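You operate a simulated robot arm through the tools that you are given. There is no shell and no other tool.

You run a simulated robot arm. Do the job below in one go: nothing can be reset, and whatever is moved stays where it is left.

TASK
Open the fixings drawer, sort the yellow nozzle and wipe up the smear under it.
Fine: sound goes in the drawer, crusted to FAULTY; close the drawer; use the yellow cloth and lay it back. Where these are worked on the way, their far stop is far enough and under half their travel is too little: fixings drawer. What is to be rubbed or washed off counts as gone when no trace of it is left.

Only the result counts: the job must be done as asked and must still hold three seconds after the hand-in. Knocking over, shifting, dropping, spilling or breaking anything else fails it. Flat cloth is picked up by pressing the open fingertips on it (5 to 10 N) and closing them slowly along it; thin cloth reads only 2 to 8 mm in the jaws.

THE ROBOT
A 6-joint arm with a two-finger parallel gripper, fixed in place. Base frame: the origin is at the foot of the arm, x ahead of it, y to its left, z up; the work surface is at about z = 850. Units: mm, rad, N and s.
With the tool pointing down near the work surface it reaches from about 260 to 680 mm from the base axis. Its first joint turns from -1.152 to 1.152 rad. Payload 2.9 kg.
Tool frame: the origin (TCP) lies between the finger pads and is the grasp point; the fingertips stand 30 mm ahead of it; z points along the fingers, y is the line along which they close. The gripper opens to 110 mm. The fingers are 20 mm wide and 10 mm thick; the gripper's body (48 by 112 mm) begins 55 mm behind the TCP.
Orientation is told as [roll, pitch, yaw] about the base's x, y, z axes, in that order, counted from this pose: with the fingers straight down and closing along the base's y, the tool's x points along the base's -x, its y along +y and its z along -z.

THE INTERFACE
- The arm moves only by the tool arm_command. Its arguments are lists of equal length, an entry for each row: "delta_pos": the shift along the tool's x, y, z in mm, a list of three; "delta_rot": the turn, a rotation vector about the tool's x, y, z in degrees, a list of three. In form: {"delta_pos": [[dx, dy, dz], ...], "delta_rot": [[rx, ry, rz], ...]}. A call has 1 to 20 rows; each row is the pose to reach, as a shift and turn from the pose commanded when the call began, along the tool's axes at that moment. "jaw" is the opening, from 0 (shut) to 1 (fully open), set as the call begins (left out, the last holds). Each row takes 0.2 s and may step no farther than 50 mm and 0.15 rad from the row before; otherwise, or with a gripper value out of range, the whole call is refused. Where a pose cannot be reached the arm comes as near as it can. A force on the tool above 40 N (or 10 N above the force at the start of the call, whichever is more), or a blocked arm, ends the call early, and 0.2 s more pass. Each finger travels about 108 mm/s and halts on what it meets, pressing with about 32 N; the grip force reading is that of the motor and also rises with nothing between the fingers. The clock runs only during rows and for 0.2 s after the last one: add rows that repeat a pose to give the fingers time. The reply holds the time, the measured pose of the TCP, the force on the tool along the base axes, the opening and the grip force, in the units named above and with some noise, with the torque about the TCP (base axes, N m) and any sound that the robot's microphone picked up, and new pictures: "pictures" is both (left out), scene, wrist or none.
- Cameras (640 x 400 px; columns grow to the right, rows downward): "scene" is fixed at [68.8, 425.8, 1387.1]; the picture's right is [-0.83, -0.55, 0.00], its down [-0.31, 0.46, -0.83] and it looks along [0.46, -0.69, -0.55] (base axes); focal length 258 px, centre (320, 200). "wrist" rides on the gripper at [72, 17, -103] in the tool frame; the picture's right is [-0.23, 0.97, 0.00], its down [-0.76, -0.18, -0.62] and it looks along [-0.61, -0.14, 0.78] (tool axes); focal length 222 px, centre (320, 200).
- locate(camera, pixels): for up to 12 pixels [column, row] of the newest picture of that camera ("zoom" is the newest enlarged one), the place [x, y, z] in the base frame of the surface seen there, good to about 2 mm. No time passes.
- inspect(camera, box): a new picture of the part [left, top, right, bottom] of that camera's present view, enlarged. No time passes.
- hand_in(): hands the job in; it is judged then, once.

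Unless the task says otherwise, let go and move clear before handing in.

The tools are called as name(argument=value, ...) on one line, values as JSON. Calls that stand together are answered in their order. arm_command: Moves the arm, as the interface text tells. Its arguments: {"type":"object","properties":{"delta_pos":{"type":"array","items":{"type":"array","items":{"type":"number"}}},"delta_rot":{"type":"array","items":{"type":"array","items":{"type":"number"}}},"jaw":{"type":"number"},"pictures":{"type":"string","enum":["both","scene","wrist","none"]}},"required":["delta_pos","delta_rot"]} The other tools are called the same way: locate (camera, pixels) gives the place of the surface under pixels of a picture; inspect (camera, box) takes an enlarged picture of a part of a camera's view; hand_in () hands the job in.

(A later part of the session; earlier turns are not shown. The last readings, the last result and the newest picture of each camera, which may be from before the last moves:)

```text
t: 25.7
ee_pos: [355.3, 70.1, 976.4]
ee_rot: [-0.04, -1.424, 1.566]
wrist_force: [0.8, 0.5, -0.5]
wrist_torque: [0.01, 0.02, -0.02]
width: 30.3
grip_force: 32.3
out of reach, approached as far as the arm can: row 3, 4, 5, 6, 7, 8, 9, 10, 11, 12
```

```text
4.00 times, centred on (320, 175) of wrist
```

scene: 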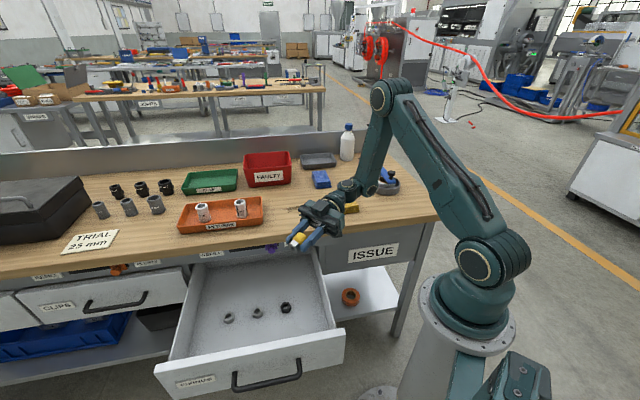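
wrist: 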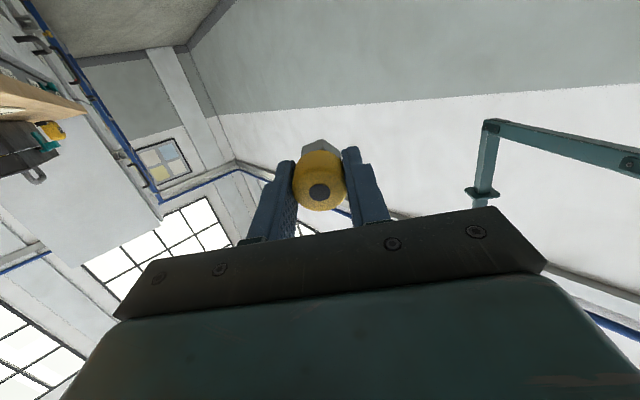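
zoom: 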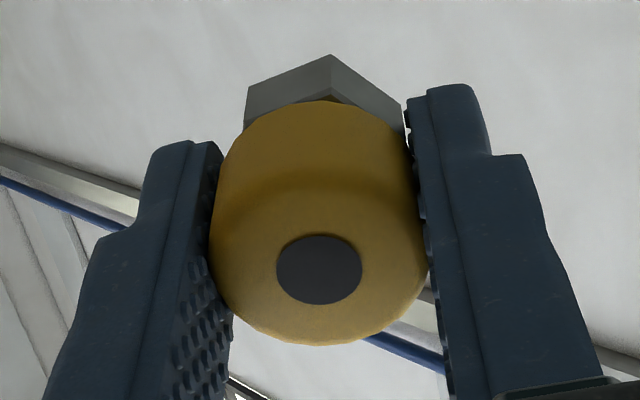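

The underside shows a plain metal hex with a dark socket. I'll zoom tighter on the socket face at about scene (293,248) to be sure there's no crust.

inspect(camera="scene", box=[285, 238, 305, 254])

```text
16.00 times, centred on (295, 246) of scene
```

zoom: 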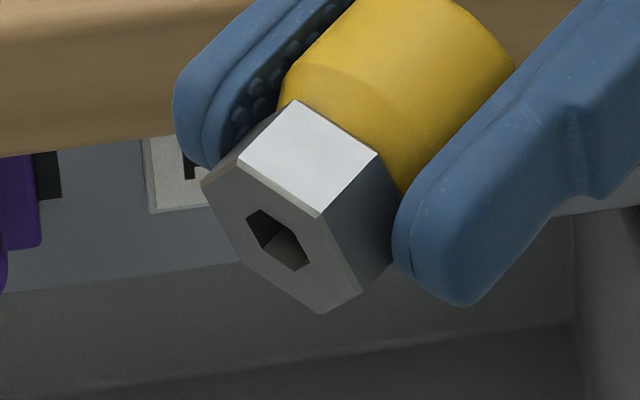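

The underside and the −Y and +Y sides are clean, bare metal and smooth yellow; only the side under the far finger (originally +X) is still unseen. The arm could not quite reach the commanded pose, so I'll send a zero move to see where it stands before planning the return.

arm_command(delta_pos=[[0, 0, 0]], delta_rot=[[0, 0, 0]], pictures="none")

```text
t: 26.1
ee_pos: [355.6, 70.2, 976.1]
ee_rot: [-0.033, -1.422, 1.564]
wrist_force: [-0.9, -0.5, 0.0]
wrist_torque: [-0.03, 0.01, 0.0]
width: 30.1
grip_force: 31.8
```

The arm holds steady at (355,70,976). I'll rotate the tool back to vertical in place while rising about 40 mm.

arm_command(delta_pos=[[-4, 0, 0], [-8, 0, 0], [-12, 0, 0], [-16, 0, 0], [-20, 0, 0], [-24, 0, 0], [-28, 0, 0], [-32, 0, 0], [-36, 0, 0], [-40, 0, 0], [-40, 0, 0], [-40, 0, 0]], delta_rot=[[0, 7.5, 0], [0, 15, 0], [0, 22.5, 0], [0, 30, 0], [0, 37.5, 0], [0, 45, 0], [0, 52.5, 0], [0, 60, 0], [0, 67.5, 0], [0, 75, 0], [0, 80, 0], [0, 81.6, 0]], pictures="scene")

```text
t: 28.7
ee_pos: [359.6, 74.5, 1018.0]
ee_rot: [-0.005, 0.0, 1.529]
wrist_force: [-0.4, 0.6, -0.9]
wrist_torque: [0.02, -0.02, 0.0]
width: 30.2
grip_force: 31.8
```

scene: 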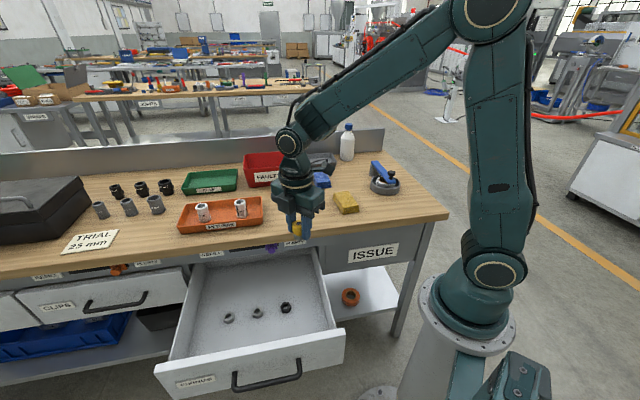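

The commanded pose was reset to the measured one and the tool is vertical at (360,75,1018). I'll move over the open drawer while turning to yaw −80°, so that the still-unseen side will face the scene camera after release.

arm_command(delta_pos=[[-4.2, -3.1, 8.4], [-8.4, -6.1, 16.8], [-12.6, -9.2, 25.2], [-16.7, -12.2, 33.6], [-20.9, -15.3, 42], [-25.1, -18.4, 50.4], [-29.3, -21.4, 58.8], [-33.5, -24.5, 67.2], [-37.7, -27.5, 75.6], [-41.9, -30.6, 84], [-46, -33.7, 92.4], [-50.2, -36.7, 100.8], [-54.4, -39.8, 109.2], [-58.6, -42.8, 117.6], [-62.8, -45.9, 126], [-67, -49, 134.4], [-71.1, -52, 142.8], [-75.3, -55.1, 151.2], [-79.5, -58.1, 159.6], [-83.7, -61.2, 168]], delta_rot=[[0, 0, 8.38], [0, 0, 16.76], [0, 0, 25.14], [0, 0, 33.52], [0, 0, 41.9], [0, 0, 50.28], [0, 0, 58.66], [0, 0, 67.04], [0, 0, 75.42], [0, 0, 83.8], [0, 0, 92.18], [0, 0, 100.56], [0, 0, 108.94], [0, 0, 117.32], [0, 0, 125.7], [0, 0, 134.08], [0, 0, 142.46], [0, 0, 150.84], [0, 0, 159.22], [0, 0, 167.6]], pictures="both")

```text
t: 32.9
ee_pos: [425.7, 156.0, 850.0]
ee_rot: [0.006, -0.002, -1.399]
wrist_force: [-0.6, 0.6, -0.7]
wrist_torque: [-0.01, 0.0, -0.01]
width: 30.1
grip_force: 32.0
```

scene: 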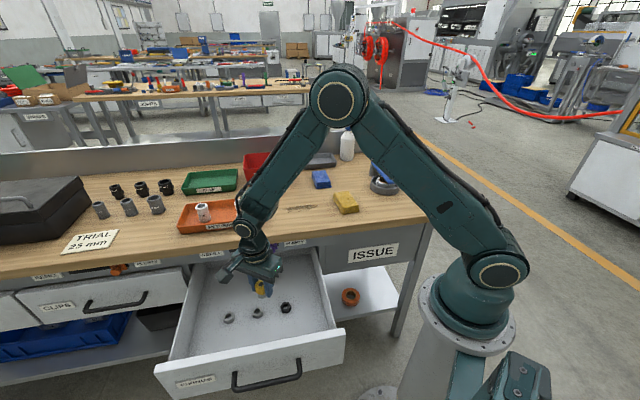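
wrist: 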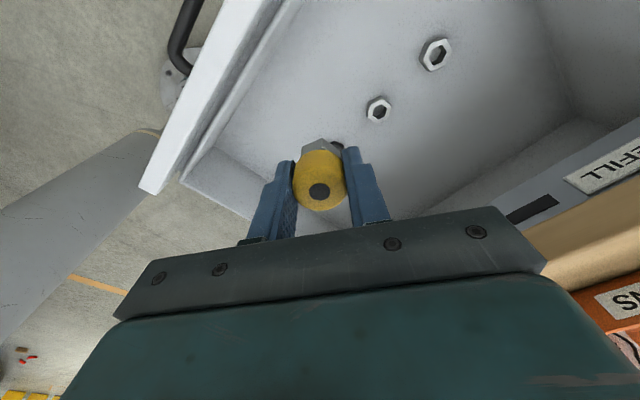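

The nozzle hangs over the open drawer with the hex fixings visible at wrist (378,110) and (435,53). I'll shift slightly to keep clear of them and lower to about 5 mm above the drawer floor.

arm_command(delta_pos=[[-11.7, -5.7, 20], [-11.7, -5.7, 50], [-11.7, -5.7, 80], [-11.7, -5.7, 110], [-11.7, -5.7, 140], [-11.7, -5.7, 165], [-11.7, -5.7, 180], [-11.7, -5.7, 190], [-11.7, -5.7, 194]], delta_rot=[[0, 0, 0], [0, 0, 0], [0, 0, 0], [0, 0, 0], [0, 0, 0], [0, 0, 0], [0, 0, 0], [0, 0, 0], [0, 0, 0]], pictures="both")

```text
t: 34.9
ee_pos: [422.4, 143.1, 655.0]
ee_rot: [0.005, -0.001, -1.397]
wrist_force: [-0.8, -0.7, -0.2]
wrist_torque: [0.03, 0.02, 0.0]
width: 30.6
grip_force: 31.9
```

scene: 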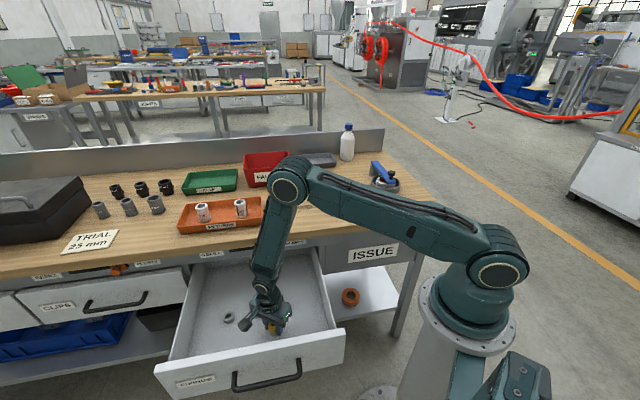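
wrist: 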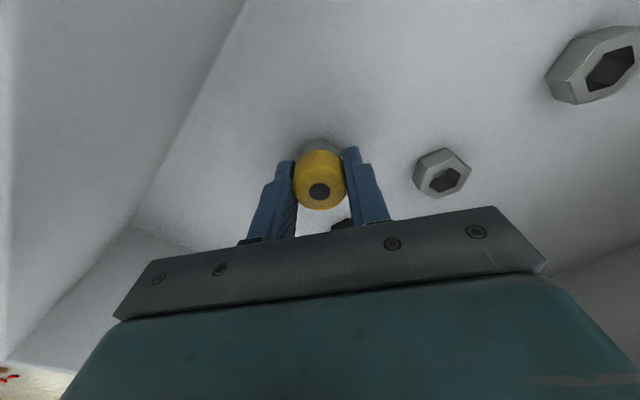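

Just above the floor with no contact yet. I'll lower the last few millimetres in 1 mm steps and watch the force.

arm_command(delta_pos=[[0, 0, 1], [0, 0, 2], [0, 0, 3], [0, 0, 4], [0, 0, 4.5]], delta_rot=[[0, 0, 0], [0, 0, 0], [0, 0, 0], [0, 0, 0], [0, 0, 0]], pictures="none")

```text
t: 36.1
ee_pos: [422.3, 142.5, 652.5]
ee_rot: [0.006, -0.001, -1.396]
wrist_force: [0.4, 0.0, -0.6]
wrist_torque: [-0.01, 0.0, -0.02]
width: 30.4
grip_force: 31.6
```

Measured z is 652.5, and the force is still around zero. I'll go 2 mm further and check.

arm_command(delta_pos=[[0, 0, 1], [0, 0, 2], [0, 0, 2]], delta_rot=[[0, 0, 0], [0, 0, 0], [0, 0, 0]], pictures="wrist")

inspect(camera="scene", box=[240, 300, 304, 340])

```text
t: 36.9
ee_pos: [424.5, 143.5, 651.3]
ee_rot: [0.006, -0.002, -1.396]
wrist_force: [-4.2, -4.4, 29.1]
wrist_torque: [-0.16, 0.15, -0.05]
width: 30.6
grip_force: 32.2
```

wrist: 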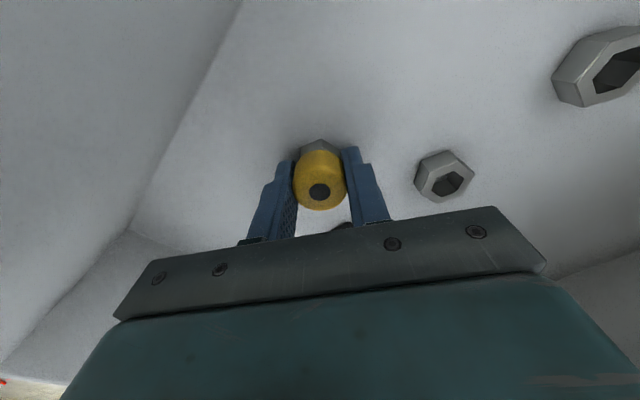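

```text
10.00 times, centred on (272, 320) of scene
```

zoom: 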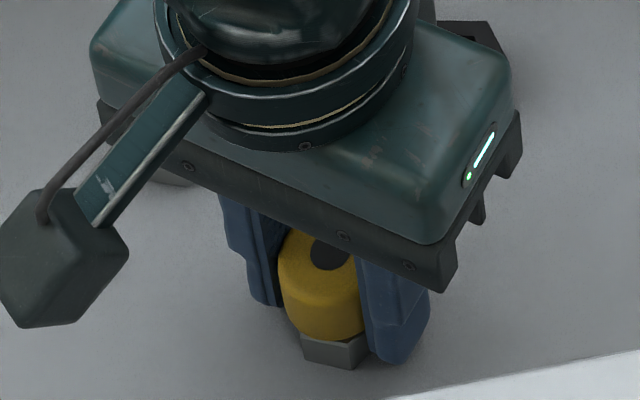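

The nozzle is on the floor with 29 N pressing. I'll ease up 1.5 mm, then open the jaws to 48 mm.

arm_command(delta_pos=[[0, 0, -1.5], [0, 0, -1.5]], delta_rot=[[0, 0, 0], [0, 0, 0]], pictures="none")

arm_command(delta_pos=[[0, 0, 0], [0, 0, 0], [0, 0, 0]], delta_rot=[[0, 0, 0], [0, 0, 0], [0, 0, 0]], jaw=0.44, pictures="wrist")

```text
t: 37.5
ee_pos: [424.1, 143.2, 651.1]
ee_rot: [0.006, -0.003, -1.396]
wrist_force: [2.5, 0.0, 8.2]
wrist_torque: [-0.03, -0.06, -0.02]
width: 30.4
grip_force: 31.6
```

```text
t: 38.3
ee_pos: [423.8, 142.9, 651.2]
ee_rot: [0.006, -0.003, -1.398]
wrist_force: [-1.2, -0.1, 0.3]
wrist_torque: [-0.03, -0.01, -0.01]
width: 48.3
grip_force: 0.0
```

wrist: 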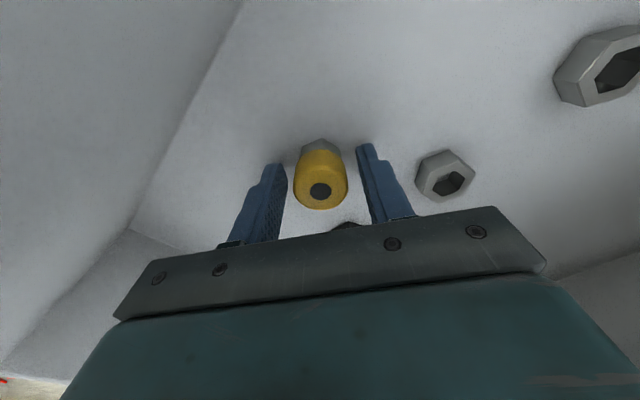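

The nozzle stands freely between the opened fingers. I'll rise straight up and view the side that was hidden.

arm_command(delta_pos=[[0, 0, -20], [0, 0, -50], [0, 0, -90], [0, 0, -130], [0, 0, -170], [0, 0, -210]], delta_rot=[[0, 0, 0], [0, 0, 0], [0, 0, 0], [0, 0, 0], [0, 0, 0], [0, 0, 0]], pictures="both")

inspect(camera="scene", box=[246, 295, 310, 335])

inspect(camera="wrist", box=[270, 90, 370, 190])

```text
t: 39.7
ee_pos: [422.4, 142.7, 860.7]
ee_rot: [0.004, -0.001, -1.397]
wrist_force: [0.2, 0.2, -0.9]
wrist_torque: [-0.01, -0.04, -0.02]
width: 48.5
grip_force: 0.0
```

scene: 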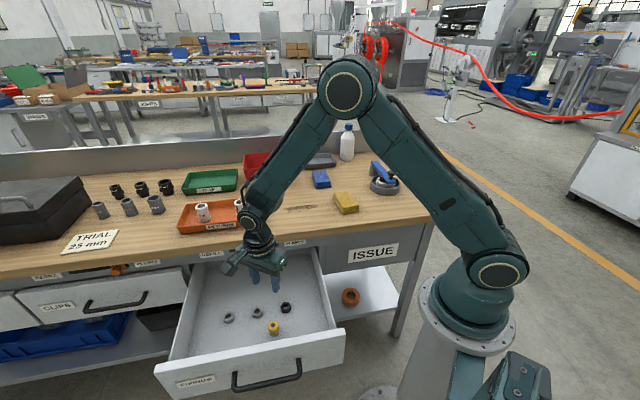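
wrist: 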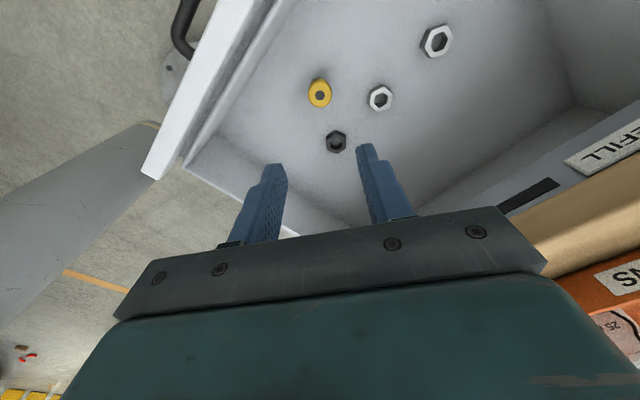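

```text
10.00 times, centred on (278, 315) of scene
```

zoom: 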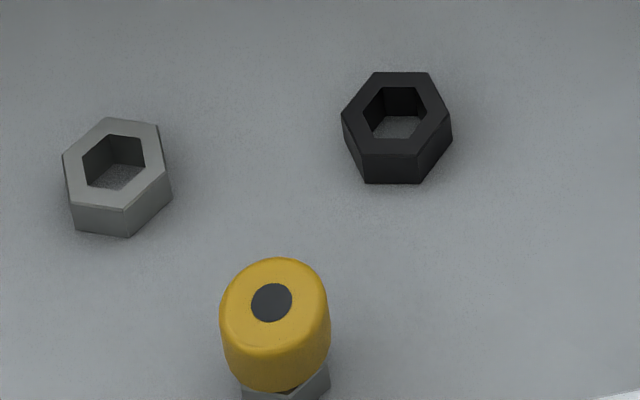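

```text
4.00 times, centred on (320, 140) of wrist
```

zoom: 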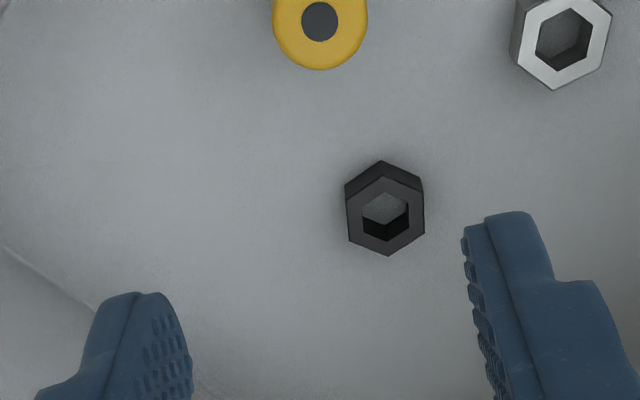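

The nozzle stands upright in the drawer at scene (273,328), clear of the nuts. I'll zoom on the side now facing the scene camera, which had been under the finger.

inspect(camera="scene", box=[260, 314, 288, 338])

inspect(camera="wrist", box=[295, 70, 345, 120])

```text
16.00 times, centred on (274, 326) of scene
```

zoom: 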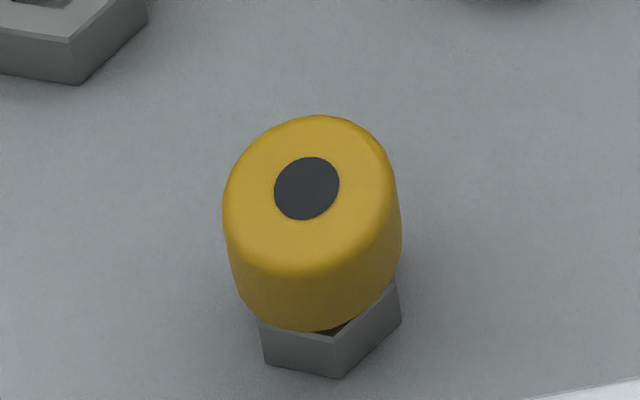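

```text
8.00 times, centred on (320, 95) of wrist
```

zoom: 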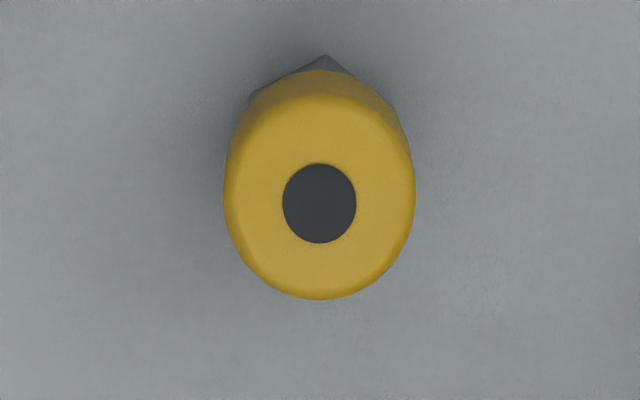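

That side is smooth and clean as well, so the nozzle appears sound. One narrow strip (originally facing about +40°) was only seen at a grazing angle, so I'll look from that direction too before moving on.

arm_command(delta_pos=[[-3.3, -6.2, 0], [-6.5, -12.5, 0], [-9.8, -18.7, 0], [-13.1, -25, 0], [-16.3, -31.2, 0], [-19.6, -37.4, 0], [-22.9, -43.7, 0], [-26.2, -49.9, 0], [-29.4, -56.1, 0], [-32.7, -62.4, 0], [-36, -68.6, 0], [-39.2, -74.9, 0], [-42.5, -81.1, 0], [-45.8, -87.3, 0], [-49, -93.6, 0], [-52.3, -99.8, 0]], delta_rot=[[0, 0, -8.1], [0, 0, -16.2], [0, 0, -24.4], [0, 0, -32.5], [0, 0, -40.6], [0, 0, -48.7], [0, 0, -56.9], [0, 0, -65], [0, 0, -73.1], [0, 0, -81.2], [0, 0, -89.4], [0, 0, -97.5], [0, 0, -105.6], [0, 0, -113.7], [0, 0, -121.9], [0, 0, -130]], jaw=1, pictures="wrist")

inspect(camera="wrist", box=[270, 130, 370, 200])

```text
t: 43.1
ee_pos: [332.1, 74.5, 861.1]
ee_rot: [-0.006, -0.003, 0.874]
wrist_force: [0.5, 0.4, 0.6]
wrist_torque: [0.01, 0.0, -0.01]
width: 110.1
grip_force: 0.0
```

wrist: 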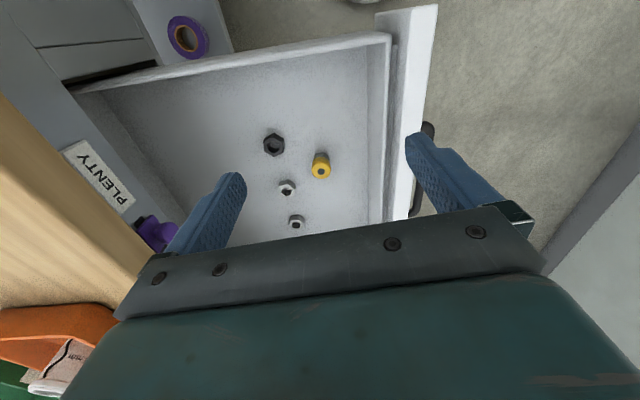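

```text
5.71 times, centred on (320, 165) of wrist
```

zoom: 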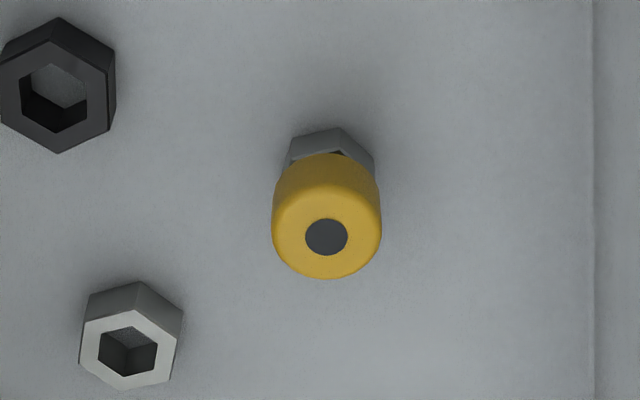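

The last strip is clean too: the nozzle is sound and stays in the drawer. Next I'll measure the yellow folded cloth.

inspect(camera="scene", box=[286, 170, 366, 220])

```text
8.00 times, centred on (326, 195) of scene
```

zoom: 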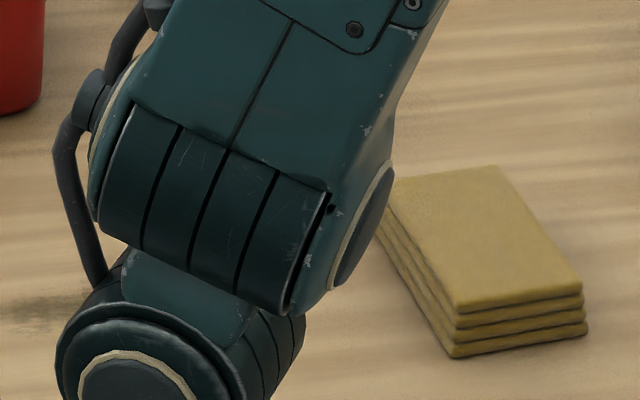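

The cloth is a four-layer folded pad; the arm hides its left corner only slightly. I'll locate its corners.

locate(camera="zoom", pixels=[[402, 184], [498, 170], [578, 285], [460, 302], [455, 352], [584, 332], [480, 235], [450, 330], [520, 325], [400, 262], [610, 320], [540, 345]])

```text
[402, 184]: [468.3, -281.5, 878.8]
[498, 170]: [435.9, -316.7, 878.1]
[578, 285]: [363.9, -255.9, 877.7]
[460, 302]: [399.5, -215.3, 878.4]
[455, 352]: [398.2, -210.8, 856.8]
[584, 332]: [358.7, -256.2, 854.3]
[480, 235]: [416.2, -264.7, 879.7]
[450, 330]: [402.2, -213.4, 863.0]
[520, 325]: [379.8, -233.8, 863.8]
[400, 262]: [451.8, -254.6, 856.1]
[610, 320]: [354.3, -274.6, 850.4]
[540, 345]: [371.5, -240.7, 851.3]
```

The yellow cloth is about 95 × 54 × 29 mm, centred near (417,−267), with its short side along about 48°. I'll rise, fly over it and turn to yaw −42° so that the jaws close across the short side.

arm_command(delta_pos=[[0, 0, -35], [0, 0, -70], [0, 0, -105], [0, 0, -139], [18.9, -25.8, -139], [37.8, -51.7, -139], [56.6, -77.5, -139], [75.5, -103.3, -139], [94.4, -129.2, -139], [113.3, -155, -139], [132.2, -180.9, -139], [151.1, -206.7, -139], [169.9, -232.5, -139], [188.8, -258.4, -139], [207.7, -284.2, -139]], delta_rot=[[0, 0, 6.1], [0, 0, 12.3], [0, 0, 18.4], [0, 0, 24.6], [0, 0, 30.7], [0, 0, 36.8], [0, 0, 43], [0, 0, 49.1], [0, 0, 55.3], [0, 0, 61.4], [0, 0, 67.5], [0, 0, 73.7], [0, 0, 79.8], [0, 0, 86], [0, 0, 92.1]], pictures="both")

```text
t: 46.3
ee_pos: [415.4, -268.1, 1000.5]
ee_rot: [0.002, -0.006, -0.736]
wrist_force: [0.4, 1.0, -0.3]
wrist_torque: [0.01, 0.0, 0.02]
width: 109.8
grip_force: 0.0
```

scene: 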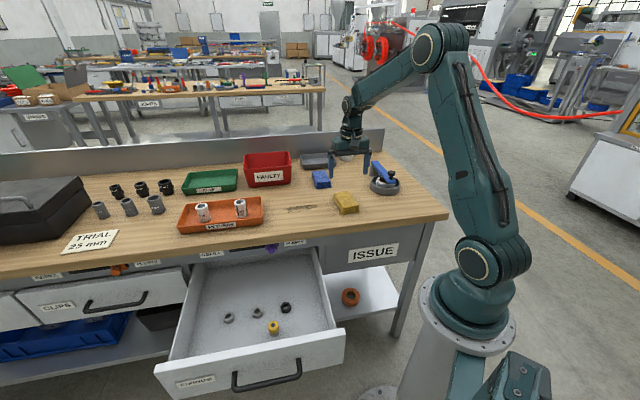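
wrist: 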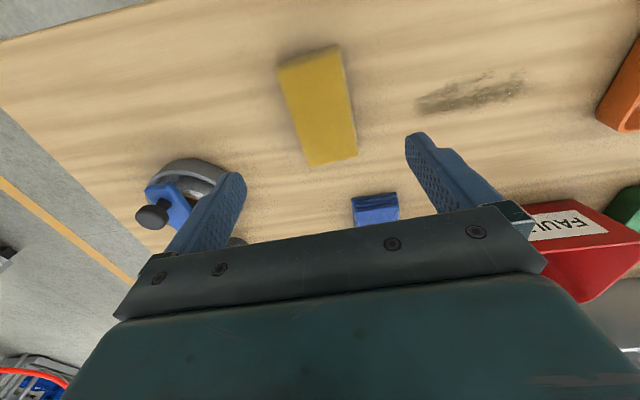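

The cloth is fully visible at wrist (278–357, 45–166). I'll zoom and locate its corners for a precise grasp.

inspect(camera="wrist", box=[240, 30, 400, 190])

inspect(camera="scene", box=[266, 170, 378, 240])

locate(camera="wrist", pixels=[[282, 70], [334, 50], [354, 152], [309, 162], [318, 110], [296, 118], [344, 100], [308, 57], [332, 157], [210, 180], [240, 240], [378, 205]])

```text
2.50 times, centred on (320, 110) of wrist
```

zoom: 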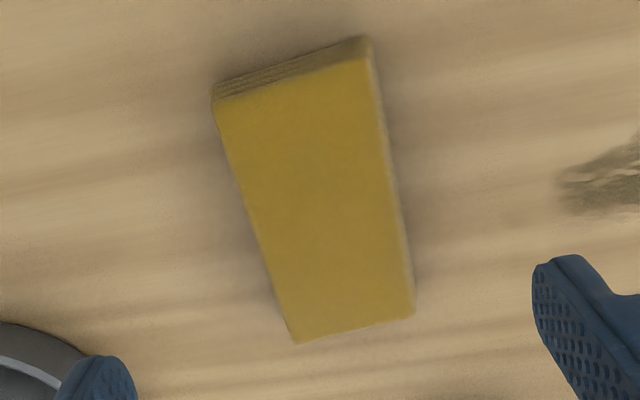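

```text
5.71 times, centred on (322, 205) of scene
```

zoom: 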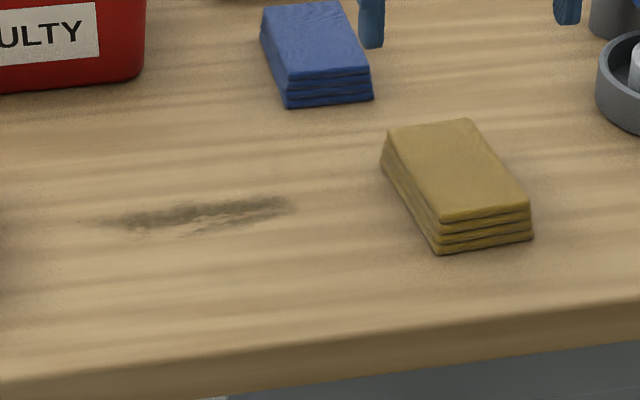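

```text
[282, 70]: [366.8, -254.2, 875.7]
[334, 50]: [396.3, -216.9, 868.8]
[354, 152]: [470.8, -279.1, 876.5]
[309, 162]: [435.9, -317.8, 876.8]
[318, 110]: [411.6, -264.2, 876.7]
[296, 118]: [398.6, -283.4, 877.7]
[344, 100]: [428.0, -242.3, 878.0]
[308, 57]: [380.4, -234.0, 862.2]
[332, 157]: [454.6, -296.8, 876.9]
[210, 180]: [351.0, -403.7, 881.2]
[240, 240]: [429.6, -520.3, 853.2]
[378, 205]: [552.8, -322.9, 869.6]
```

The pad's centre is (418,−266.5) and its axes match the current yaw of −42.2°. I'll narrow the jaws to 82 mm and lower to TCP z≈885.

arm_command(delta_pos=[[-0.85, 2.9, 20], [-0.85, 2.9, 50], [-0.85, 2.9, 80], [-0.85, 2.9, 100], [-0.85, 2.9, 115.5], [-0.85, 2.9, 115.5]], delta_rot=[[0, 0, 0], [0, 0, 0], [0, 0, 0], [0, 0, 0], [0, 0, 0], [0, 0, 0]], jaw=0.75, pictures="both")

```text
t: 47.7
ee_pos: [420.1, -266.0, 884.6]
ee_rot: [0.003, -0.007, -0.737]
wrist_force: [-1.3, 0.5, -0.3]
wrist_torque: [-0.01, 0.01, 0.02]
width: 82.6
grip_force: 0.0
```

scene: 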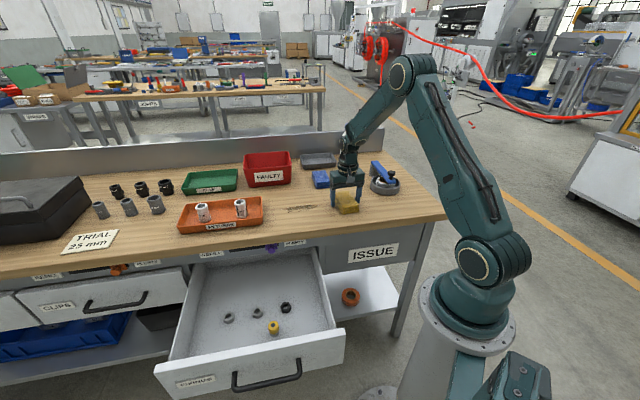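
wrist: 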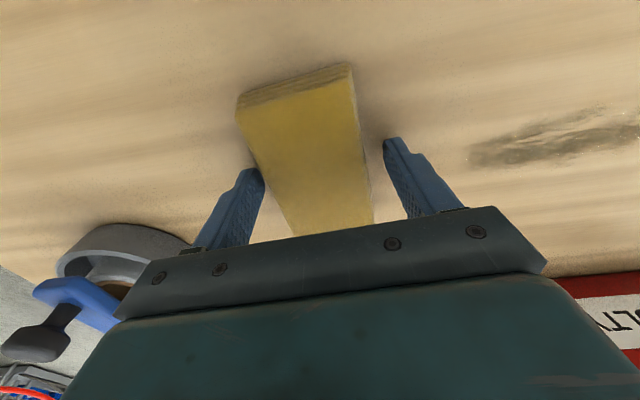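

The fingers straddle the yellow pad. I'll close to a 44 mm target slowly and read the width.

arm_command(delta_pos=[[0, 0, 0], [0, 0, 0], [0, 0, 0]], delta_rot=[[0, 0, 0], [0, 0, 0], [0, 0, 0]], jaw=0.4, pictures="both")

```text
t: 48.5
ee_pos: [420.1, -264.7, 885.3]
ee_rot: [0.002, -0.006, -0.735]
wrist_force: [0.0, 0.7, -0.2]
wrist_torque: [0.01, 0.01, 0.01]
width: 64.0
grip_force: 31.8
```

scene: 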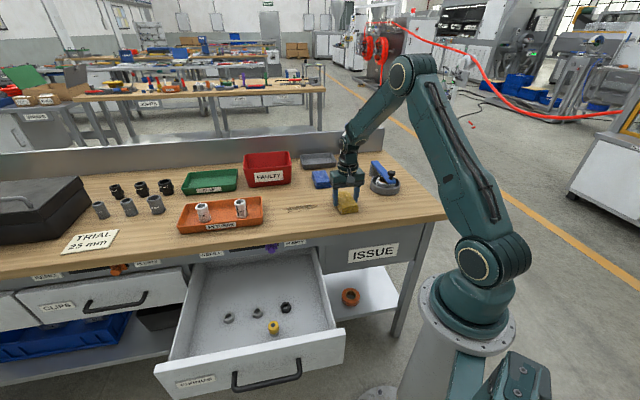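
wrist: 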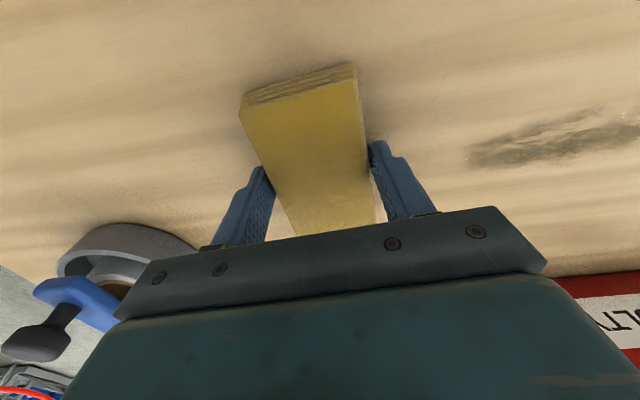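

The jaws stopped at 64 mm with 31.8 N on the pad. I'll lift 40 mm to check that the whole pad comes along.

arm_command(delta_pos=[[0, 0, -10], [0, 0, -20], [0, 0, -30], [0, 0, -40], [0, 0, -40]], delta_rot=[[0, 0, 0], [0, 0, 0], [0, 0, 0], [0, 0, 0], [0, 0, 0]], pictures="both")

inspect(camera="scene", box=[306, 155, 386, 215])

```text
t: 49.7
ee_pos: [420.0, -264.9, 924.4]
ee_rot: [0.001, -0.005, -0.734]
wrist_force: [0.6, 0.4, 0.2]
wrist_torque: [0.03, -0.01, -0.02]
width: 64.1
grip_force: 31.9
```

scene: 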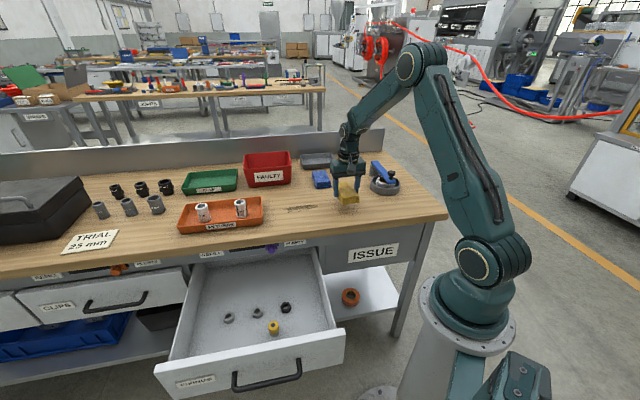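
wrist: 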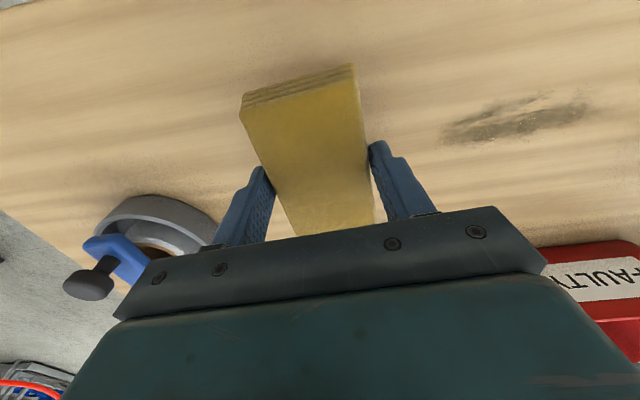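

```text
6.67 times, centred on (346, 185) of scene
```

zoom: 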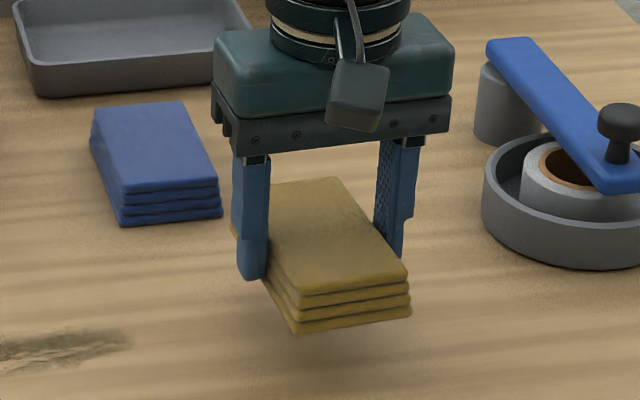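

The pad lifted cleanly as one piece. I'll carry it to the right end of the smear (u≈195, d≈500) and lower to just above contact.

arm_command(delta_pos=[[-7, 28, 0], [-14, 56, 0], [-20, 84.4, 0], [-20, 84.4, 15], [-20, 84.4, 28], [-20, 84.4, 36], [-20, 84.4, 36]], delta_rot=[[0, 0, 0], [0, 0, 0], [0, 0, 0], [0, 0, 0], [0, 0, 0], [0, 0, 0], [0, 0, 0]], pictures="both")

```text
t: 51.3
ee_pos: [490.3, -215.4, 888.6]
ee_rot: [0.004, -0.005, -0.734]
wrist_force: [0.1, 0.4, 0.1]
wrist_torque: [-0.02, -0.01, 0.01]
width: 64.0
grip_force: 32.0
```

scene: 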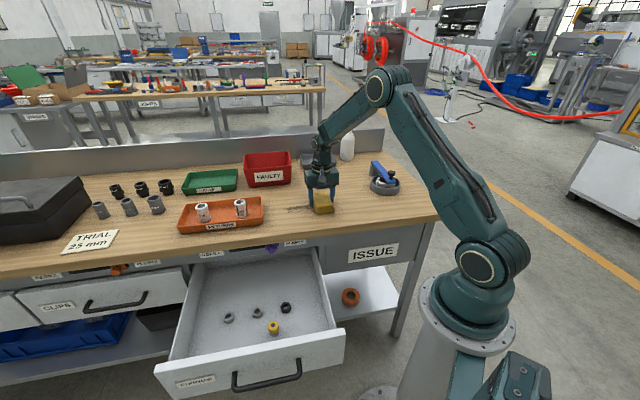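
wrist: 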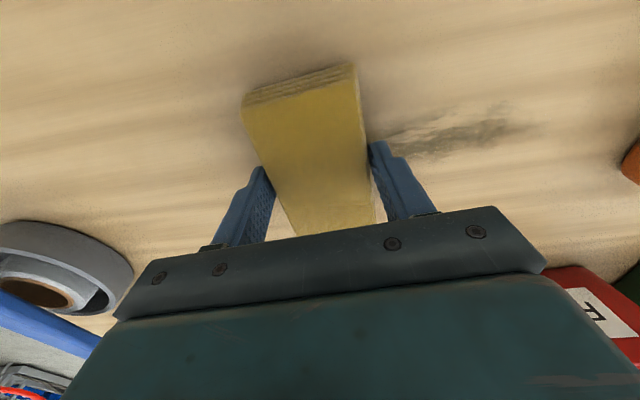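

In position at u≈194, d≈499, 3–4 mm above contact. I'll lower in 1 mm steps to get a light press.

arm_command(delta_pos=[[0, 0, 1], [0, 0, 2], [0, 0, 3], [0, 0, 3.5], [0, 0, 4]], delta_rot=[[0, 0, 0], [0, 0, 0], [0, 0, 0], [0, 0, 0], [0, 0, 0]], pictures="none")

```text
t: 52.5
ee_pos: [490.6, -217.6, 884.5]
ee_rot: [0.003, -0.005, -0.736]
wrist_force: [-0.3, -0.1, 1.9]
wrist_torque: [-0.09, -0.02, -0.02]
width: 63.9
grip_force: 31.8
```

About 2 N of contact now. I'll press another 1 mm to get nearer 8–10 N.

arm_command(delta_pos=[[0, 0, 0.5], [0, 0, 0.8], [0, 0, 0.8]], delta_rot=[[0, 0, 0], [0, 0, 0], [0, 0, 0]], pictures="none")

```text
t: 53.3
ee_pos: [490.7, -216.3, 884.6]
ee_rot: [0.001, -0.005, -0.735]
wrist_force: [-3.3, -0.2, 11.6]
wrist_torque: [-0.1, 0.22, 0.12]
width: 63.9
grip_force: 32.2
```

Pressing at about 11.6 N. I'll wipe along the smear to u≈325 and back.

arm_command(delta_pos=[[-0.7, 13, 0], [-1.3, 26, 0], [-2, 39, 0], [-2.6, 52, 0], [-3.3, 65, 0], [-4, 78, 0], [-4.6, 91, 0], [-5.3, 104, 0], [-5.9, 117, 0], [-6.6, 130, 0], [-5.9, 117, 0], [-5.3, 104, 0], [-4.6, 91, 0], [-4, 78, 0], [-3.3, 65, 0], [-2.6, 52, 0], [-2, 39, 0], [-1.3, 26, 0], [-0.7, 13, 0], [0, 0, 0]], delta_rot=[[0, 0, 0], [0, 0, 0], [0, 0, 0], [0, 0, 0], [0, 0, 0], [0, 0, 0], [0, 0, 0], [0, 0, 0], [0, 0, 0], [0, 0, 0], [0, 0, 0], [0, 0, 0], [0, 0, 0], [0, 0, 0], [0, 0, 0], [0, 0, 0], [0, 0, 0], [0, 0, 0], [0, 0, 0], [0, 0, 0]], pictures="both")

inspect(camera="scene", box=[256, 175, 352, 235])

```text
t: 57.5
ee_pos: [489.9, -216.6, 884.1]
ee_rot: [0.004, -0.007, -0.736]
wrist_force: [4.0, 3.5, 12.3]
wrist_torque: [0.19, 0.17, -0.12]
width: 63.9
grip_force: 32.5
```

scene: 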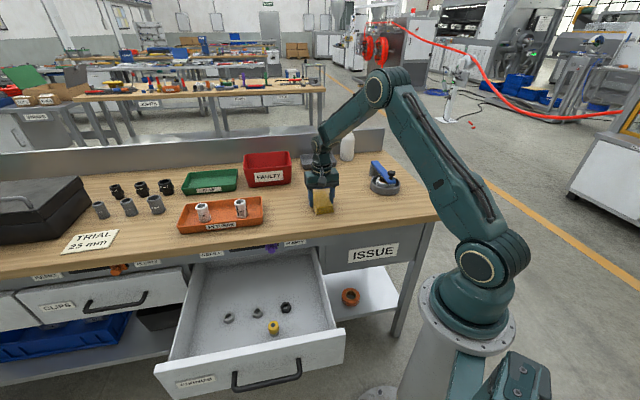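
wrist: 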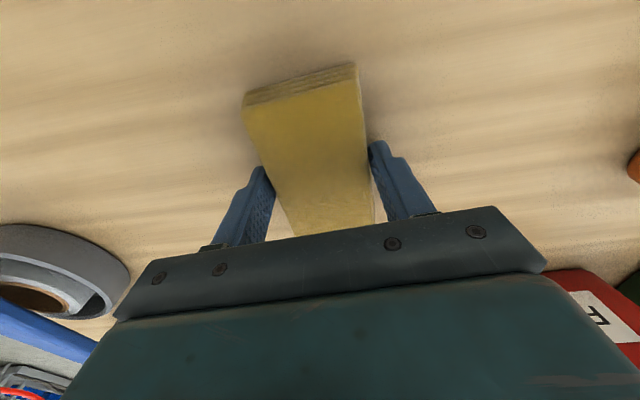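

```text
6.67 times, centred on (304, 205) of scene
```

zoom: 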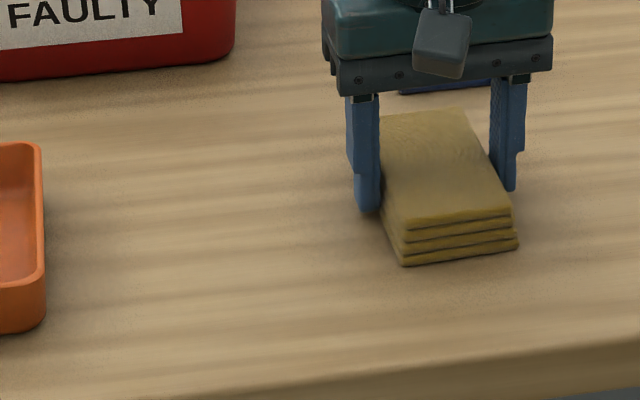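

The smear looks gone in both views. For certainty I'll make one more out-and-back pass, offset 10 mm each way across the smear.

arm_command(delta_pos=[[-10, 0, 0], [-10.7, 15, 0], [-11.5, 30, 0], [-12.3, 45, 0], [-13, 60, 0], [-13.8, 75, 0], [-14.6, 90, 0], [-15.3, 105, 0], [-16, 120, 0], [-16.6, 130, 0], [3.4, 130, 0], [4, 115, 0], [5, 100, 0], [5.7, 85, 0], [6.5, 70, 0], [7.2, 55, 0], [8, 40, 0], [8.7, 25, 0], [9.5, 10, 0], [10, 0, 0]], delta_rot=[[0, 0, 0], [0, 0, 0], [0, 0, 0], [0, 0, 0], [0, 0, 0], [0, 0, 0], [0, 0, 0], [0, 0, 0], [0, 0, 0], [0, 0, 0], [0, 0, 0], [0, 0, 0], [0, 0, 0], [0, 0, 0], [0, 0, 0], [0, 0, 0], [0, 0, 0], [0, 0, 0], [0, 0, 0], [0, 0, 0]], pictures="both")

```text
t: 61.7
ee_pos: [483.5, -209.6, 884.3]
ee_rot: [0.003, -0.006, -0.735]
wrist_force: [2.5, 1.8, 6.5]
wrist_torque: [0.03, 0.03, -0.06]
width: 64.0
grip_force: 32.6
```

scene: 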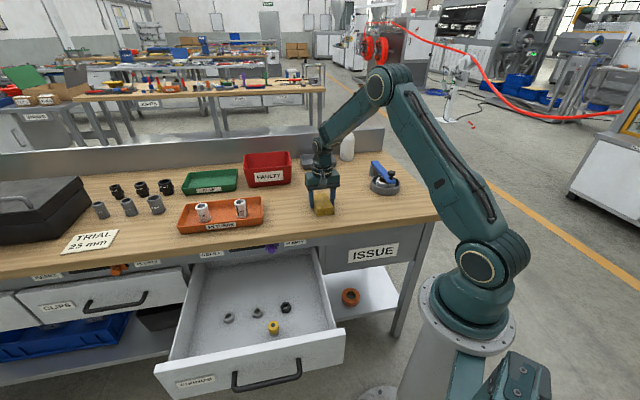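
wrist: 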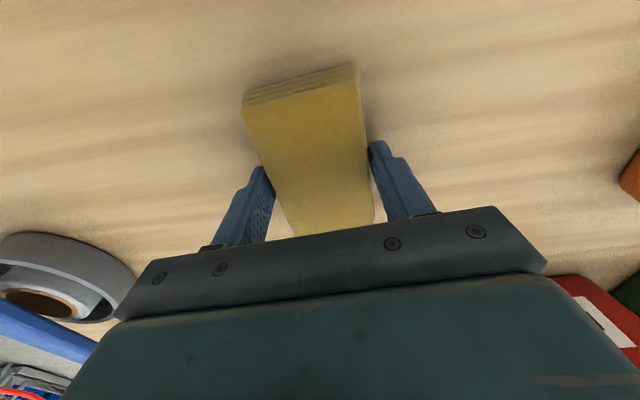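

The wiped strip looks clean. I'll lift the pad, carry it back over its original spot, and check the bench where the smear was.

arm_command(delta_pos=[[0, 0, -15], [0, 0, -40], [3.3, -28, -40], [6.6, -56, -40], [10, -83.6, -40], [10, -83.6, -40]], delta_rot=[[0, 0, 0], [0, 0, 0], [0, 0, 0], [0, 0, 0], [0, 0, 0], [0, 0, 0]], pictures="both")

inspect(camera="scene", box=[265, 180, 345, 230])

inspect(camera="wrist", box=[360, 30, 640, 205])

```text
t: 63.1
ee_pos: [419.0, -264.4, 923.1]
ee_rot: [0.005, -0.006, -0.735]
wrist_force: [0.9, 0.0, -0.7]
wrist_torque: [0.01, 0.01, -0.02]
width: 63.6
grip_force: 31.9
```

scene: 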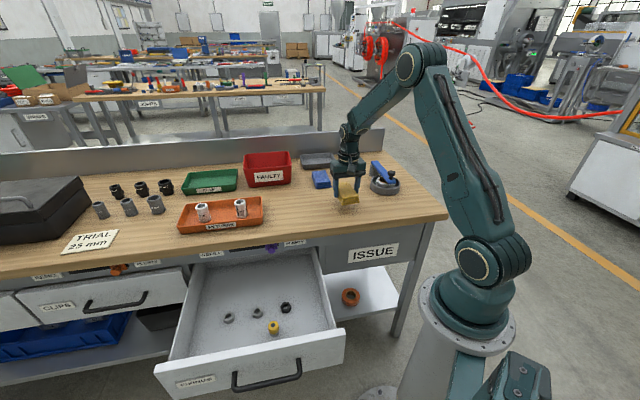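
wrist: 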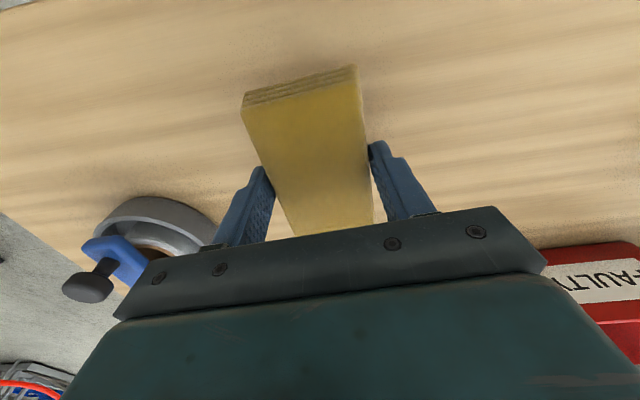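

```text
8.00 times, centred on (305, 205) of scene
```

zoom: 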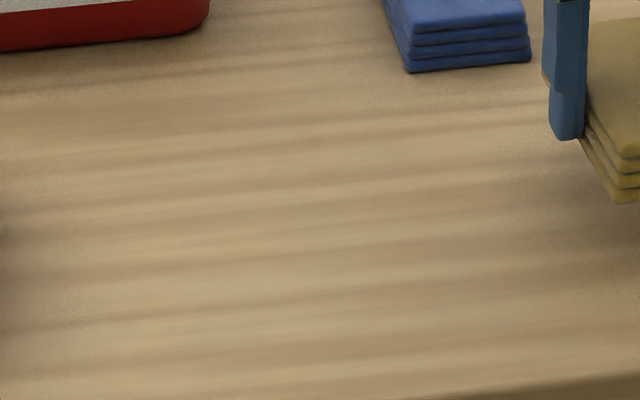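

```text
2.29 times, centred on (500, 118) of wrist
```

zoom: 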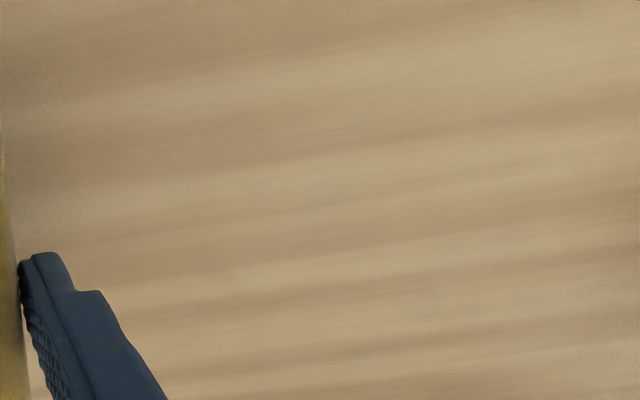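

No trace of the smear is left; only wood grain shows. I'll lower the pad back on its original spot.

arm_command(delta_pos=[[-0.5, 0.3, 15], [-0.5, 0.3, 28], [-0.5, 0.3, 34], [-0.5, 0.3, 36], [-0.5, 0.3, 37], [-0.5, 0.3, 38], [-0.5, 0.3, 38.5]], delta_rot=[[0, 0, 0], [0, 0, 0], [0, 0, 0], [0, 0, 0], [0, 0, 0], [0, 0, 0], [0, 0, 0]], pictures="wrist")

```text
t: 64.7
ee_pos: [420.0, -266.5, 885.2]
ee_rot: [0.004, -0.006, -0.735]
wrist_force: [-0.3, 0.0, 0.5]
wrist_torque: [0.01, 0.01, -0.01]
width: 63.8
grip_force: 31.8
```

wrist: 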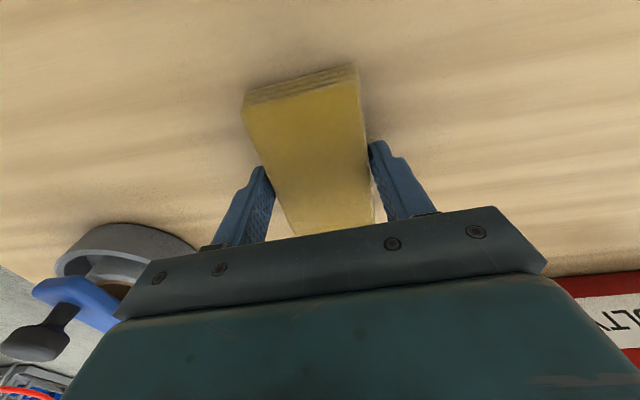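

The pad is at its original height; I'll lower a further 0.7 mm for contact, then open the jaws.

arm_command(delta_pos=[[0, 0, 0.7], [0, 0, 0.7]], delta_rot=[[0, 0, 0], [0, 0, 0]], pictures="none")

arm_command(delta_pos=[[0, 0, 0], [0, 0, 0], [0, 0, 0]], delta_rot=[[0, 0, 0], [0, 0, 0], [0, 0, 0]], jaw=0.78, pictures="wrist")

```text
t: 65.3
ee_pos: [419.9, -265.6, 884.3]
ee_rot: [0.004, -0.004, -0.736]
wrist_force: [0.0, 0.5, 1.6]
wrist_torque: [-0.01, 0.06, -0.06]
width: 63.9
grip_force: 32.2
```

```text
t: 66.1
ee_pos: [420.2, -266.0, 883.4]
ee_rot: [0.004, -0.005, -0.734]
wrist_force: [-0.1, 0.0, 0.1]
wrist_torque: [0.02, 0.02, 0.01]
width: 86.0
grip_force: 0.1
```

wrist: 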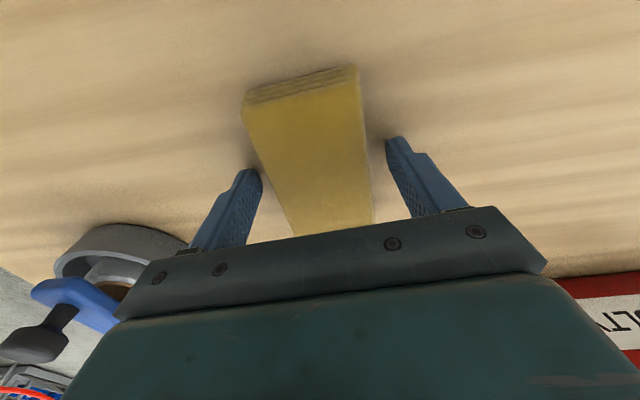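

The pad lies released between the open fingers. I'll rise straight up to z≈1040 and check the cloth and bench.

arm_command(delta_pos=[[0, 0, -15], [0, 0, -40], [0, 0, -80], [0, 0, -120], [0, 0, -157]], delta_rot=[[0, 0, 0], [0, 0, 0], [0, 0, 0], [0, 0, 0], [0, 0, 0]], pictures="both")

inspect(camera="scene", box=[266, 170, 378, 240])

inspect(camera="wrist", box=[260, 20, 640, 220])

```text
t: 67.3
ee_pos: [419.8, -265.4, 1041.2]
ee_rot: [0.005, -0.003, -0.735]
wrist_force: [0.1, -0.2, 0.3]
wrist_torque: [-0.02, 0.01, 0.02]
width: 85.8
grip_force: 0.0
```

scene: 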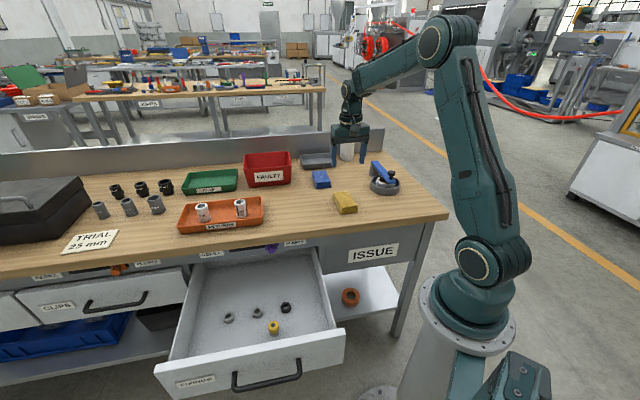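
wrist: 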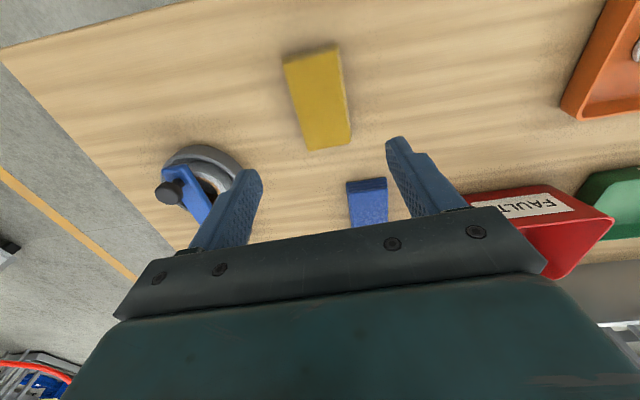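

```text
5.71 times, centred on (322, 205) of scene
```

zoom: 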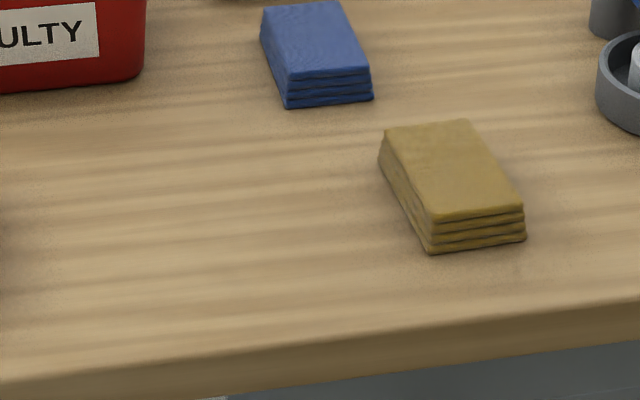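

```text
1.68 times, centred on (450, 120) of wrist
```

zoom: 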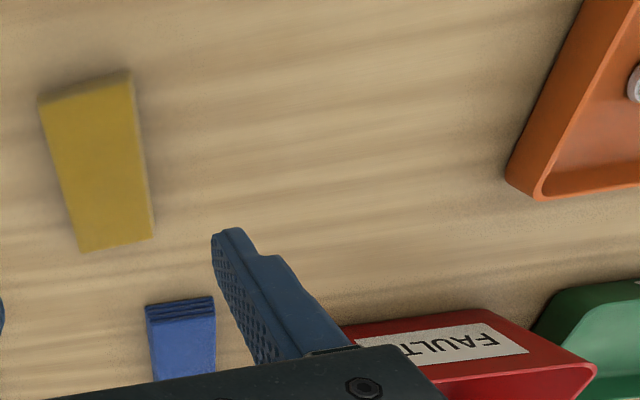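

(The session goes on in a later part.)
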